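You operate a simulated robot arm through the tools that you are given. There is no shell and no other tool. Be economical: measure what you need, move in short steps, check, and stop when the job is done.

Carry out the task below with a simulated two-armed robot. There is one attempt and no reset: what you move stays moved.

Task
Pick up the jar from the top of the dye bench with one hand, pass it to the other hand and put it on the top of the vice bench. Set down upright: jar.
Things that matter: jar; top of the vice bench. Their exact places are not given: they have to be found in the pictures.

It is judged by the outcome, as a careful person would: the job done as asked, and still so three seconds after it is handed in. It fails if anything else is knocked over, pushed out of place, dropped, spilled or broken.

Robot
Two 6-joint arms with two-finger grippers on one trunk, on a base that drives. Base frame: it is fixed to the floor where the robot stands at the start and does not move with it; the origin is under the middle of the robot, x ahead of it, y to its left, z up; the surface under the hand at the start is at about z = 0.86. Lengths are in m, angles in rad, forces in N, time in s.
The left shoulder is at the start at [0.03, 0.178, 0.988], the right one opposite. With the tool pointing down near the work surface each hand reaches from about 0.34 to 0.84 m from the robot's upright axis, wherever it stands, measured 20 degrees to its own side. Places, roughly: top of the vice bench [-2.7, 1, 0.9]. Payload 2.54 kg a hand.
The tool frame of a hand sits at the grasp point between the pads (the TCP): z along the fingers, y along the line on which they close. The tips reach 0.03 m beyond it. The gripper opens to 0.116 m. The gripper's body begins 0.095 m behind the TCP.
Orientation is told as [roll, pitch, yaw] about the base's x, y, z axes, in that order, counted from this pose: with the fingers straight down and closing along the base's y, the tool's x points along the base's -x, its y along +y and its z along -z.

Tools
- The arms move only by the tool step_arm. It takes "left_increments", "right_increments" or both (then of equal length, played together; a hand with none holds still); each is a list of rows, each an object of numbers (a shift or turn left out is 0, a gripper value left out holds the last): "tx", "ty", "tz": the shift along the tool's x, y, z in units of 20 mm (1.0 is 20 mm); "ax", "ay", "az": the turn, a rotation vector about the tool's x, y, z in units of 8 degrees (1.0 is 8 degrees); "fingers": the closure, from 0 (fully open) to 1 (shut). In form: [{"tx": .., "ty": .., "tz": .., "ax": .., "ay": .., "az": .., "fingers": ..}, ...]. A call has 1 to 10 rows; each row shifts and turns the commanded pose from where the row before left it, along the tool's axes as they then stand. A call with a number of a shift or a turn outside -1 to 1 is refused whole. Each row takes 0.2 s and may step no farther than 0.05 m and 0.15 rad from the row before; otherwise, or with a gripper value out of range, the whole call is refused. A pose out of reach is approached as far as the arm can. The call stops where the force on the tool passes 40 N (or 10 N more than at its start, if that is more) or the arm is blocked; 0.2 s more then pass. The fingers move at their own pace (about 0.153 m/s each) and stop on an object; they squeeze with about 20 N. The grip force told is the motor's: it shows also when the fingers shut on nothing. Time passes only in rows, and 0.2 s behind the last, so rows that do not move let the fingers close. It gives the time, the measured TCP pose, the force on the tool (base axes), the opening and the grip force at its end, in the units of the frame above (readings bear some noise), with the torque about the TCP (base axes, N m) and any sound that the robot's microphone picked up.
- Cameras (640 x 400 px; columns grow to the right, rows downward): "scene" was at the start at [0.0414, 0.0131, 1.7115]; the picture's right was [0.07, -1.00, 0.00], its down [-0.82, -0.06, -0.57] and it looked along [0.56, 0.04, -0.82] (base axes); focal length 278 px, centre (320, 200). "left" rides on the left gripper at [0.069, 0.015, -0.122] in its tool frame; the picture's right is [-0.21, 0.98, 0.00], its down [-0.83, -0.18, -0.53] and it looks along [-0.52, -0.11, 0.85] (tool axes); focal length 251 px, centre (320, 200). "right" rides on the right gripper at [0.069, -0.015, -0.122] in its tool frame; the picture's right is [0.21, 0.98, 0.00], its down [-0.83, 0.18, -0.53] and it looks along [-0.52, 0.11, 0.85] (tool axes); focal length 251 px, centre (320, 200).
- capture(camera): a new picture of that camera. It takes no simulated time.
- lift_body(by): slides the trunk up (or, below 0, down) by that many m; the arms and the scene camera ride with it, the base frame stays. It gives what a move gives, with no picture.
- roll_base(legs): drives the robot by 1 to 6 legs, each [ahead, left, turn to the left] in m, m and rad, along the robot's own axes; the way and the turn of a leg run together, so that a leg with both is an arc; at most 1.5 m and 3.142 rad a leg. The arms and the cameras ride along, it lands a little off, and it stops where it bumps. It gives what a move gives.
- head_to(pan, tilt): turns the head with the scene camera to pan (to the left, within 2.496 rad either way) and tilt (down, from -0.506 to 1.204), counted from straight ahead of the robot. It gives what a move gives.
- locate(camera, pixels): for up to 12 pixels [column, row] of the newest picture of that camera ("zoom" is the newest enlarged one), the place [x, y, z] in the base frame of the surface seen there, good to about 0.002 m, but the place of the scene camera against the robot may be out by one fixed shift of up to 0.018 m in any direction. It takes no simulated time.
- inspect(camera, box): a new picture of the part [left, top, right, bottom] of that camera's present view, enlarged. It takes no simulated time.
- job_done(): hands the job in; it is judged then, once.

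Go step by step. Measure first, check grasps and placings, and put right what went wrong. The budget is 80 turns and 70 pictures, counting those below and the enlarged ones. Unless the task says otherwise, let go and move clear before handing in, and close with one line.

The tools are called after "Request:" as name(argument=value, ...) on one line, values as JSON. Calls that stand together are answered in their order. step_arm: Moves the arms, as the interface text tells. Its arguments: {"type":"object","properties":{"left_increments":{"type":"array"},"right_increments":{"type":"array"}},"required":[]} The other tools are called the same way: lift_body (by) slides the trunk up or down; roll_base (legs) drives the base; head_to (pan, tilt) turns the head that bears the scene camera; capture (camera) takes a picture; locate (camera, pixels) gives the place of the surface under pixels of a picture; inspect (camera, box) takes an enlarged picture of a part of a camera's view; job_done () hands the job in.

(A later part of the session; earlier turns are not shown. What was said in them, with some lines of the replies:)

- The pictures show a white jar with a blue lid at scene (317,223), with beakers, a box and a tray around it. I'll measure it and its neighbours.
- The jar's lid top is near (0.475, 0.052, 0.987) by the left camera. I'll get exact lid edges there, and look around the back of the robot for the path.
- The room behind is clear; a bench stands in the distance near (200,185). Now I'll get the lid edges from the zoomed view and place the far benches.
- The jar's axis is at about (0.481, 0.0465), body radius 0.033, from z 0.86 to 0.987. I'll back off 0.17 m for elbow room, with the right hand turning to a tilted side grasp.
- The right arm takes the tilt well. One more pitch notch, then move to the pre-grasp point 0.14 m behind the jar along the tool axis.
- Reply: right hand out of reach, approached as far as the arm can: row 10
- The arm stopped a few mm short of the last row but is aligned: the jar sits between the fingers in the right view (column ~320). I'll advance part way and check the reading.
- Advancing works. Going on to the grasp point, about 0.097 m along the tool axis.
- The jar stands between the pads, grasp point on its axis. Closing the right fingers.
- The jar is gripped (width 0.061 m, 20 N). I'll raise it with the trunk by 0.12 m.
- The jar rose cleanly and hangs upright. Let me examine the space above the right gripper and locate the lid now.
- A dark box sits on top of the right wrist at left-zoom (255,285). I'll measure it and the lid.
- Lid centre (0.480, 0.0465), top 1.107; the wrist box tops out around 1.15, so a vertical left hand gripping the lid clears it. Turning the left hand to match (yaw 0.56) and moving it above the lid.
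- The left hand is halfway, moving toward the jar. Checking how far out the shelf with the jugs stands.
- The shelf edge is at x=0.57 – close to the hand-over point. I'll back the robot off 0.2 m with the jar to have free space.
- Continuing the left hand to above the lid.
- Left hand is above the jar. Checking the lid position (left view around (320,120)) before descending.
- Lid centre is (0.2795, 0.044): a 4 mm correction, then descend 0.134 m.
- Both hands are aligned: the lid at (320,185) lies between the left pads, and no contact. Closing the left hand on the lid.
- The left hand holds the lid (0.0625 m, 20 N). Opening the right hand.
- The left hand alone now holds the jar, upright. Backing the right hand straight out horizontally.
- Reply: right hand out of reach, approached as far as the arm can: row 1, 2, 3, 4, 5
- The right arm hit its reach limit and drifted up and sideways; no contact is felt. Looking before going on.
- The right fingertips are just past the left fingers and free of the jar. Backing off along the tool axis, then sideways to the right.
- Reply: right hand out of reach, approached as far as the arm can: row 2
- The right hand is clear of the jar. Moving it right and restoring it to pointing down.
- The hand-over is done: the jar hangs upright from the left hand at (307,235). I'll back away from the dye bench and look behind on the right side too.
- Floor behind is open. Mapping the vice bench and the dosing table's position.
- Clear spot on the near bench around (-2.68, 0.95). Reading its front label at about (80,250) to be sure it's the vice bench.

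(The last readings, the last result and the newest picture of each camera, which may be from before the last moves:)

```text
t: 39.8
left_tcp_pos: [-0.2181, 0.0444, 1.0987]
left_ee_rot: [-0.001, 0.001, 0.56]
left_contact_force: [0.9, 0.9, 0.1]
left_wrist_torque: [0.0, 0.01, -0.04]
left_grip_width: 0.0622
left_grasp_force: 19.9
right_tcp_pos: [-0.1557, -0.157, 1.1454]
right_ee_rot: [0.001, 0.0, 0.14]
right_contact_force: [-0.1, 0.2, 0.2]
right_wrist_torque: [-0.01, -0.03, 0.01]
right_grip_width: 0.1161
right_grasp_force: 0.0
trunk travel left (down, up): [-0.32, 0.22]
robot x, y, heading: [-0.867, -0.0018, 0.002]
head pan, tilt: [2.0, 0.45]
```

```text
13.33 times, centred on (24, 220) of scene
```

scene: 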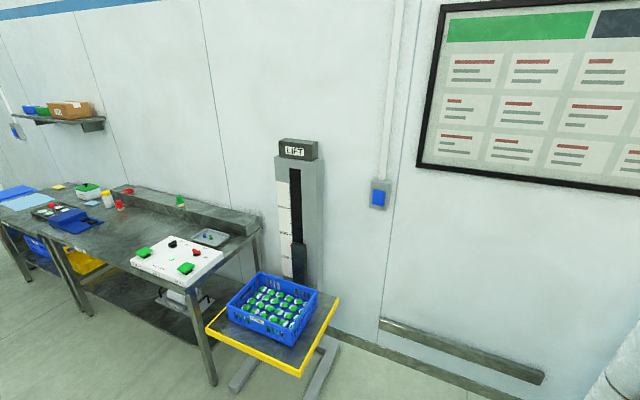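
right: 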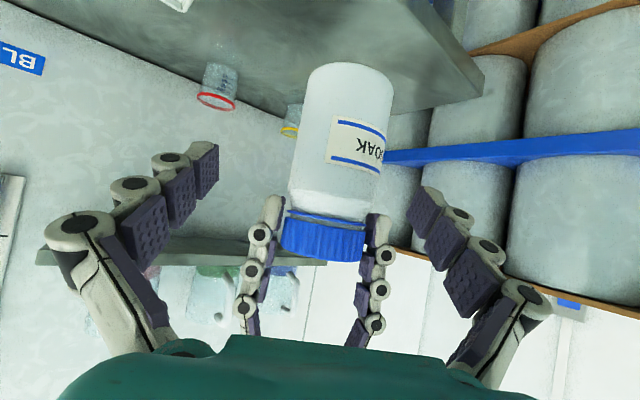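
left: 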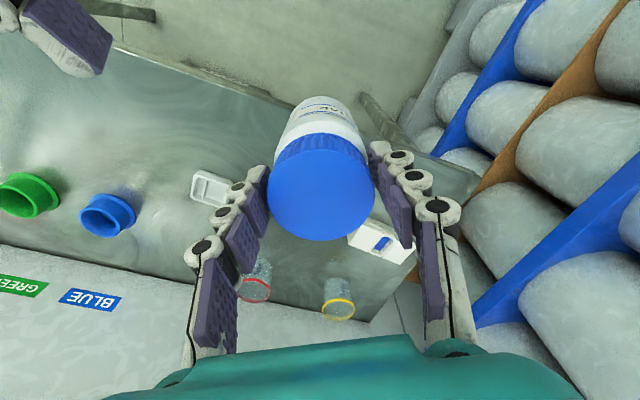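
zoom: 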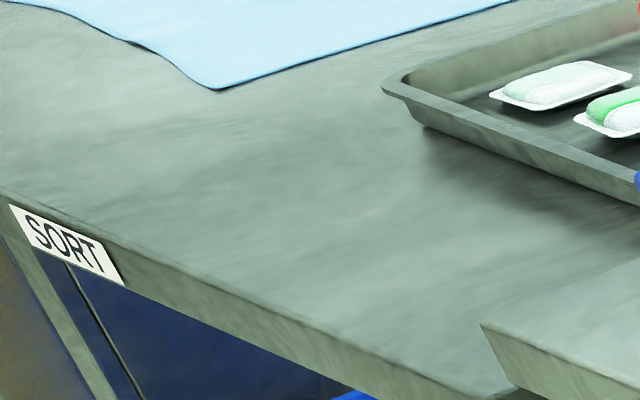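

It is labelled VICE. Driving: back 1.45 m, then back with a sideways shift, then turn left to face the bench.

Request:
roll_base(legs=[[-1.0, -0.25, 0], [-0.73, 0, 0], [0, 0, 1.571]])

Request:
head_to(pan=0.0, tilt=0.8)

Request:
capture(camera="scene")

Request:
capture(camera="left")

```text
t: 52.6
left_tcp_pos: [-2.6372, 0.3942, 1.0989]
left_ee_rot: [-0.002, 0.001, 2.11]
left_contact_force: [0.5, 0.5, -0.1]
left_wrist_torque: [-0.02, -0.02, 0.0]
left_grip_width: 0.0623
left_grasp_force: 19.9
right_tcp_pos: [-2.4353, 0.4525, 1.1448]
right_ee_rot: [-0.002, 0.001, 1.69]
right_contact_force: [0.3, 0.6, 0.2]
right_wrist_torque: [-0.01, -0.03, 0.0]
right_grip_width: 0.1159
right_grasp_force: 0.0
trunk travel left (down, up): [-0.32, 0.22]
robot x, y, heading: [-2.6067, -0.2578, 1.551]
head pan, tilt: [2.0, 0.45]
```

```text
t: 54.5
left_tcp_pos: [-2.6381, 0.3948, 1.0991]
left_ee_rot: [0.0, -0.001, 2.113]
left_contact_force: [-0.1, -0.5, 0.1]
left_wrist_torque: [-0.01, 0.0, -0.01]
left_grip_width: 0.0621
left_grasp_force: 20.2
right_tcp_pos: [-2.435, 0.4512, 1.1451]
right_ee_rot: [-0.001, 0.0, 1.69]
right_contact_force: [-0.4, 0.3, 0.2]
right_wrist_torque: [-0.01, 0.0, -0.04]
right_grip_width: 0.116
right_grasp_force: 0.1
trunk travel left (down, up): [-0.32, 0.22]
robot x, y, heading: [-2.6044, -0.2552, 1.551]
head pan, tilt: [0.0, 0.799]
```

```text
33 pictures are left
```

scene: 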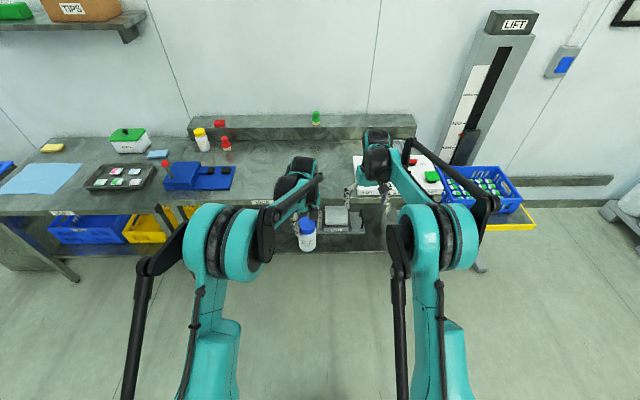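

```text
32 pictures are left
```

left: 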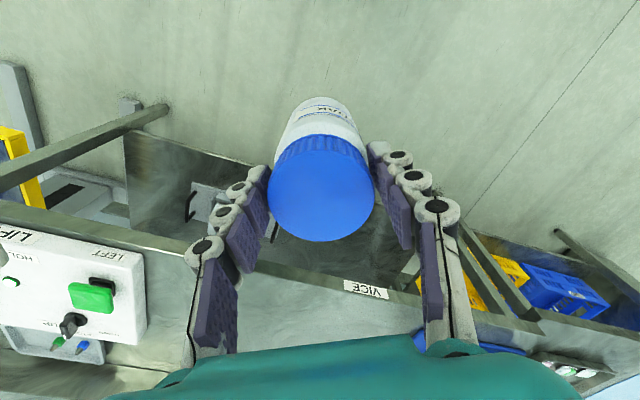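

Facing the vice bench. Measuring the free area between the blue vice (232,180) and the white panel (357,180).

Request:
locate(camera="scene", pixels=[[264, 175], [233, 182], [236, 168], [258, 150], [340, 165], [356, 165], [330, 140], [260, 205], [250, 190], [226, 148], [250, 138], [345, 185]])

Request:
inspect(camera="scene", box=[180, 100, 440, 262])

```text
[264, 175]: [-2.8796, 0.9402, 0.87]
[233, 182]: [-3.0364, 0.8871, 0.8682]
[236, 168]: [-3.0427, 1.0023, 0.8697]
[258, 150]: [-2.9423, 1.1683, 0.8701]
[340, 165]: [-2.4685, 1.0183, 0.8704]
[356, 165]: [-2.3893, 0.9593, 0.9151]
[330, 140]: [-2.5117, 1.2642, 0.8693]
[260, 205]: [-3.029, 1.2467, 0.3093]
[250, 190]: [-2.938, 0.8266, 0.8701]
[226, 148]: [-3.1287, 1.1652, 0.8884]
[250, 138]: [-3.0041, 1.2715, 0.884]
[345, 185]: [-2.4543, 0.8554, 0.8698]
```

```text
2.46 times, centred on (310, 181) of scene
```

zoom: 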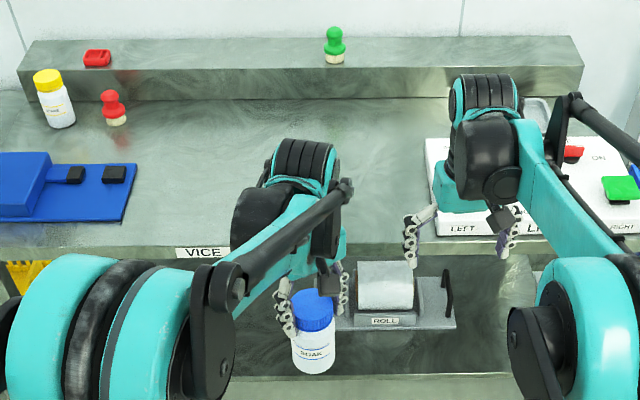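

The free area spans x -3.0…-2.45, y 0.78…1.25. Raising the right hand out of the way, then driving ahead 0.53 m and left 0.06 m.

Request:
step_arm(right_increments=[{"tz": -1}, {"tz": -1}, {"tz": -1}, {"tz": -1}, {"tz": -1}, {"tz": -1}, {"tz": -1}])

Request:
roll_base(legs=[[0.53, 0.06, 0.02]])

Request:
capture(camera="scene")

Request:
capture(camera="left")

```text
t: 56.1
left_tcp_pos: [-2.637, 0.3947, 1.0998]
left_ee_rot: [0.0, 0.0, 2.112]
left_contact_force: [0.1, -0.3, -0.1]
left_wrist_torque: [0.0, -0.02, 0.03]
left_grip_width: 0.0621
left_grasp_force: 20.1
right_tcp_pos: [-2.435, 0.4517, 1.2864]
right_ee_rot: [0.0, 0.001, 1.692]
right_contact_force: [-0.1, -0.2, 0.5]
right_wrist_torque: [0.01, 0.0, 0.0]
right_grip_width: 0.1161
right_grasp_force: 0.1
trunk travel left (down, up): [-0.32, 0.22]
robot x, y, heading: [-2.601, -0.2511, 1.553]
head pan, tilt: [0.0, 0.799]
```

```text
t: 59.2
left_tcp_pos: [-2.6998, 0.9235, 1.099]
left_ee_rot: [0.0, 0.0, 2.127]
left_contact_force: [0.4, -0.3, 0.8]
left_wrist_torque: [-0.01, -0.01, -0.03]
left_grip_width: 0.0617
left_grasp_force: 19.9
right_tcp_pos: [-2.4975, 0.9842, 1.2837]
right_ee_rot: [0.0, 0.001, 1.707]
right_contact_force: [-0.7, 0.0, 0.0]
right_wrist_torque: [-0.02, 0.0, 0.03]
right_grip_width: 0.1159
right_grasp_force: 0.0
trunk travel left (down, up): [-0.32, 0.22]
robot x, y, heading: [-2.6578, 0.2726, 1.571]
head pan, tilt: [0.0, 0.799]
```

```text
30 pictures are left
```

scene: 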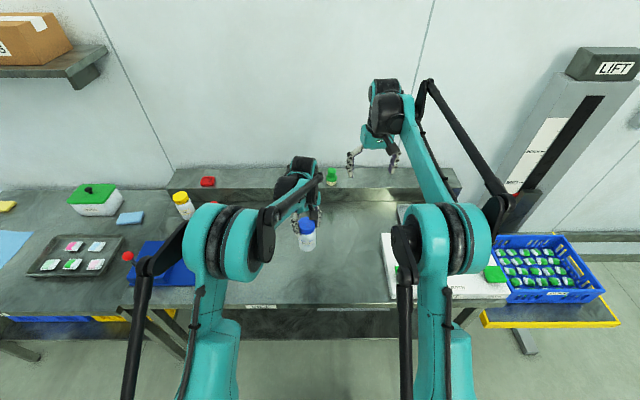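

```text
29 pictures are left
```

left: 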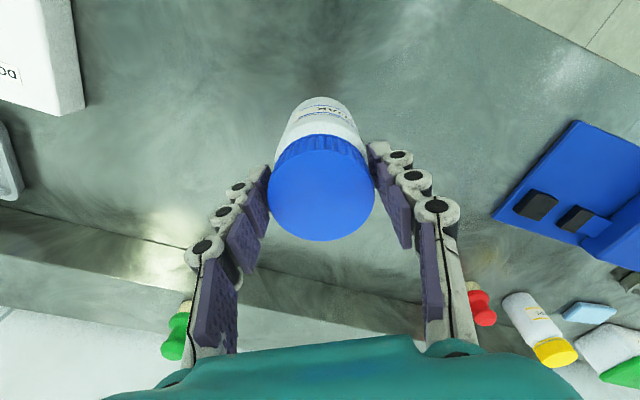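

Over the bench's clear area. Reading the surface height from the left camera.

Request:
locate(camera="left", pixels=[[250, 110], [420, 110], [320, 40], [330, 250], [320, 185], [360, 145]])

```text
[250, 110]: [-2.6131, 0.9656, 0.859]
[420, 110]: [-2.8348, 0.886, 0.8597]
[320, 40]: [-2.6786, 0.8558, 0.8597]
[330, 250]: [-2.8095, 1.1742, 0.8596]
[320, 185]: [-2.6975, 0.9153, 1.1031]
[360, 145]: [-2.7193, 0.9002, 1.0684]
```

Surface is at z≈0.8595 and the jar bottom at ≈0.98. Lowering 0.11 m with the left arm.

Request:
step_arm(left_increments=[{"tz": 0.8}, {"tz": 0.8}, {"tz": 0.8}, {"tz": 0.8}, {"tz": 0.8}, {"tz": 0.8}, {"tz": 0.6}, {"tz": 0.3}])

Request:
step_arm(left_increments=[{"tz": 0.1}, {"tz": 0.1}])

Request:
inspect(camera="scene", box=[240, 180, 400, 280])

```text
t: 61.0
left_tcp_pos: [-2.7008, 0.9228, 0.986]
left_ee_rot: [0.001, 0.0, 2.126]
left_contact_force: [0.8, -0.3, 0.5]
left_wrist_torque: [0.01, -0.01, -0.01]
left_grip_width: 0.0618
left_grasp_force: 20.0
right_tcp_pos: [-2.4989, 0.9843, 1.2849]
right_ee_rot: [-0.002, 0.0, 1.708]
right_contact_force: [-0.6, -0.2, 0.1]
right_wrist_torque: [0.01, 0.01, -0.05]
right_grip_width: 0.116
right_grasp_force: 0.1
trunk travel left (down, up): [-0.32, 0.22]
robot x, y, heading: [-2.6553, 0.2767, 1.569]
head pan, tilt: [0.0, 0.799]
```

```text
t: 61.6
left_tcp_pos: [-2.7006, 0.9233, 0.9812]
left_ee_rot: [0.0, 0.0, 2.126]
left_contact_force: [-0.2, -0.9, 0.2]
left_wrist_torque: [0.0, -0.01, -0.04]
left_grip_width: 0.0621
left_grasp_force: 20.0
right_tcp_pos: [-2.4991, 0.9848, 1.2837]
right_ee_rot: [0.002, 0.0, 1.706]
right_contact_force: [0.7, -0.5, 0.2]
right_wrist_torque: [0.0, 0.0, -0.01]
right_grip_width: 0.1159
right_grasp_force: 0.1
trunk travel left (down, up): [-0.32, 0.22]
robot x, y, heading: [-2.6542, 0.2743, 1.563]
head pan, tilt: [0.0, 0.799]
```

```text
4.00 times, centred on (320, 230) of scene
```

zoom: 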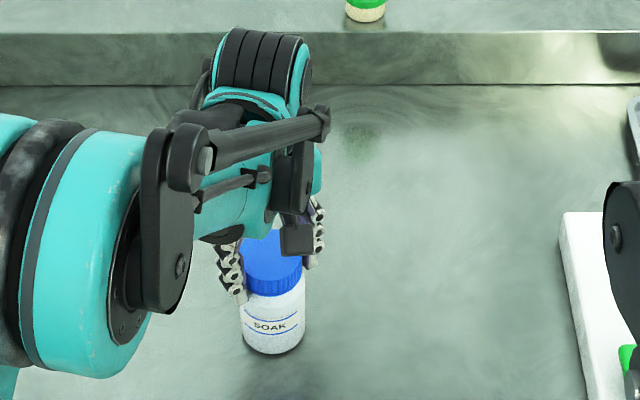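

No contact yet; contact expected near TCP z 0.978. Lowering 1 mm at a time.

Request:
step_arm(left_increments=[{"tz": 0.05}, {"tz": 0.05}])

Request:
step_arm(left_increments=[{"tz": 0.05}])

```text
t: 62.2
left_tcp_pos: [-2.7006, 0.9229, 0.9788]
left_ee_rot: [0.001, -0.001, 2.125]
left_contact_force: [1.0, 1.9, 6.9]
left_wrist_torque: [0.17, -0.15, -0.02]
left_grip_width: 0.0618
left_grasp_force: 19.9
right_tcp_pos: [-2.4981, 0.9835, 1.2855]
right_ee_rot: [0.0, 0.001, 1.707]
right_contact_force: [-0.6, 0.3, 0.7]
right_wrist_torque: [0.02, -0.01, 0.0]
right_grip_width: 0.1157
right_grasp_force: 0.1
trunk travel left (down, up): [-0.32, 0.22]
robot x, y, heading: [-2.6599, 0.2762, 1.566]
head pan, tilt: [0.0, 0.799]
```

```text
t: 62.6
left_tcp_pos: [-2.7003, 0.9223, 0.9794]
left_ee_rot: [0.0, -0.001, 2.126]
left_contact_force: [-2.5, 1.9, 13.0]
left_wrist_torque: [0.13, 0.15, -0.08]
left_grip_width: 0.0619
left_grasp_force: 19.9
right_tcp_pos: [-2.4982, 0.9831, 1.2848]
right_ee_rot: [-0.003, 0.001, 1.707]
right_contact_force: [-0.9, 0.2, 0.0]
right_wrist_torque: [0.01, 0.04, -0.04]
right_grip_width: 0.1161
right_grasp_force: 0.0
trunk travel left (down, up): [-0.32, 0.22]
robot x, y, heading: [-2.6553, 0.2723, 1.567]
head pan, tilt: [0.0, 0.799]
```

The jar is on the bench (13 N up). Opening the left hand.

Request:
step_arm(left_increments=[{"fingers": 0.4}, {"fingers": 0.2}, {"fingers": 0}, {}, {}])

Request:
capture(camera="left")

```text
t: 63.8
left_tcp_pos: [-2.7005, 0.9236, 0.978]
left_ee_rot: [0.0, 0.0, 2.126]
left_contact_force: [0.3, 0.2, -0.4]
left_wrist_torque: [0.02, 0.0, 0.0]
left_grip_width: 0.1159
left_grasp_force: 0.0
right_tcp_pos: [-2.4989, 0.9835, 1.2843]
right_ee_rot: [0.0, 0.0, 1.707]
right_contact_force: [0.0, 0.2, 0.7]
right_wrist_torque: [-0.01, -0.01, 0.0]
right_grip_width: 0.1161
right_grasp_force: 0.1
trunk travel left (down, up): [-0.32, 0.22]
robot x, y, heading: [-2.6584, 0.2795, 1.565]
head pan, tilt: [0.0, 0.799]
```

```text
27 pictures are left
```

left: 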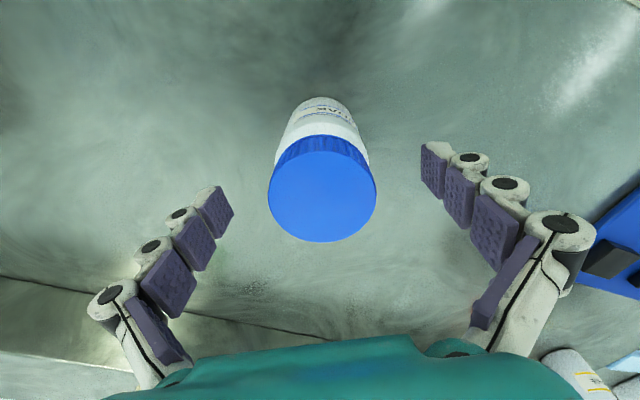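

The jar stands free between the open pads. Raising the left hand straight up and checking.

Request:
step_arm(left_increments=[{"tz": -0.5}, {"tz": -1}, {"tz": -1}, {"tz": -1}, {"tz": -1}, {"tz": -1}, {"tz": -1}, {"tz": -1}, {"tz": -1}])

Request:
roll_base(legs=[[-0.4, 0, 0]])

Request:
capture(camera="scene")

Request:
inspect(camera="scene", box=[180, 90, 420, 240])

```text
t: 65.8
left_tcp_pos: [-2.7012, 0.9225, 1.1486]
left_ee_rot: [-0.002, 0.0, 2.126]
left_contact_force: [0.6, 0.0, -0.1]
left_wrist_torque: [0.0, -0.04, -0.02]
left_grip_width: 0.1159
left_grasp_force: 0.1
right_tcp_pos: [-2.4982, 0.9831, 1.2846]
right_ee_rot: [-0.001, 0.001, 1.707]
right_contact_force: [-0.6, -0.3, 0.0]
right_wrist_torque: [-0.05, 0.0, 0.0]
right_grip_width: 0.1161
right_grasp_force: 0.1
trunk travel left (down, up): [-0.32, 0.22]
robot x, y, heading: [-2.6618, 0.2774, 1.569]
head pan, tilt: [0.0, 0.799]
```

```text
t: 68.3
left_tcp_pos: [-2.7014, 0.5207, 1.148]
left_ee_rot: [-0.002, 0.0, 2.123]
left_contact_force: [0.0, 0.7, 0.0]
left_wrist_torque: [-0.04, -0.01, 0.0]
left_grip_width: 0.1161
left_grasp_force: 0.1
right_tcp_pos: [-2.4985, 0.5807, 1.2844]
right_ee_rot: [0.001, -0.001, 1.703]
right_contact_force: [0.4, 0.1, 0.0]
right_wrist_torque: [0.04, 0.0, -0.02]
right_grip_width: 0.1159
right_grasp_force: 0.1
trunk travel left (down, up): [-0.32, 0.22]
robot x, y, heading: [-2.6635, -0.1219, 1.568]
head pan, tilt: [0.0, 0.799]
```

```text
26 pictures are left
```

scene: 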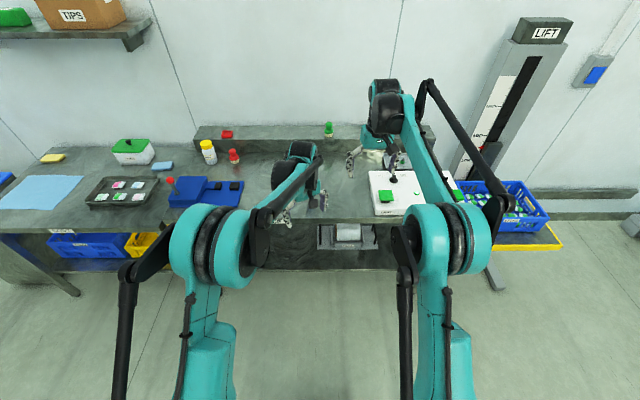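

```text
2.67 times, centred on (300, 165) of scene
```

zoom: 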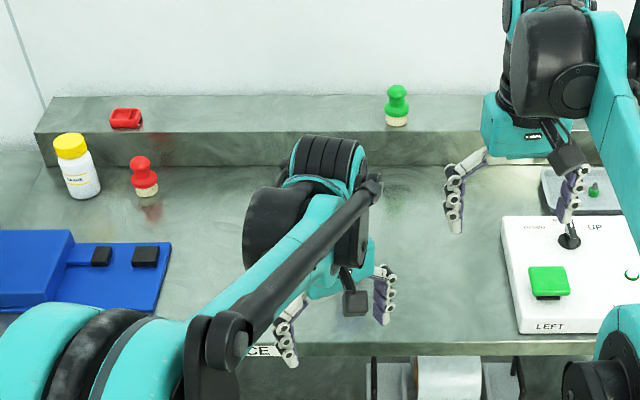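

The left forearm hides the jar in the scene view; checking with the wrist cameras.

Request:
capture(camera="left")

Request:
capture(camera="right")

```text
24 pictures are left
```

left: 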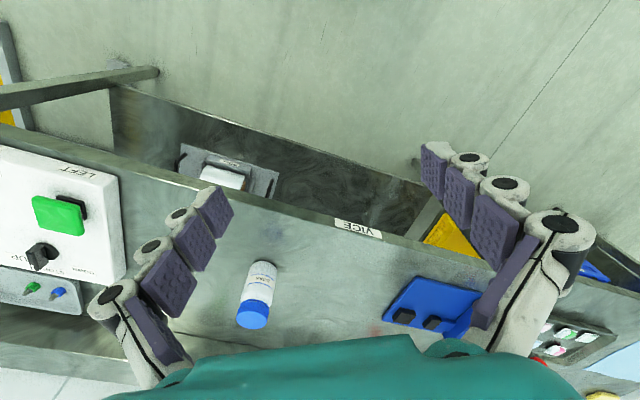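

```text
23 pictures are left
```

right: 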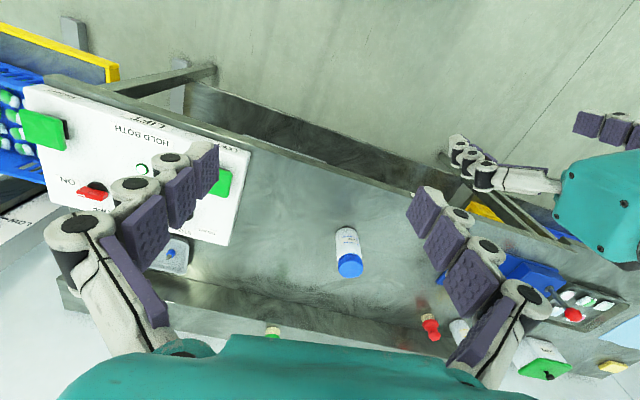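

Both wrist views show the jar standing upright on the vice bench (left view (255,295), right view (348,252)), clear of its neighbours, with both hands empty and away. Handing in.

Request:
job_done()

```text
The job is handed in.
```

The right hand picked the jar up from the dye bench and passed it to the left hand. The left hand set it upright on the vice bench, and nothing else was knocked or moved that I could see.
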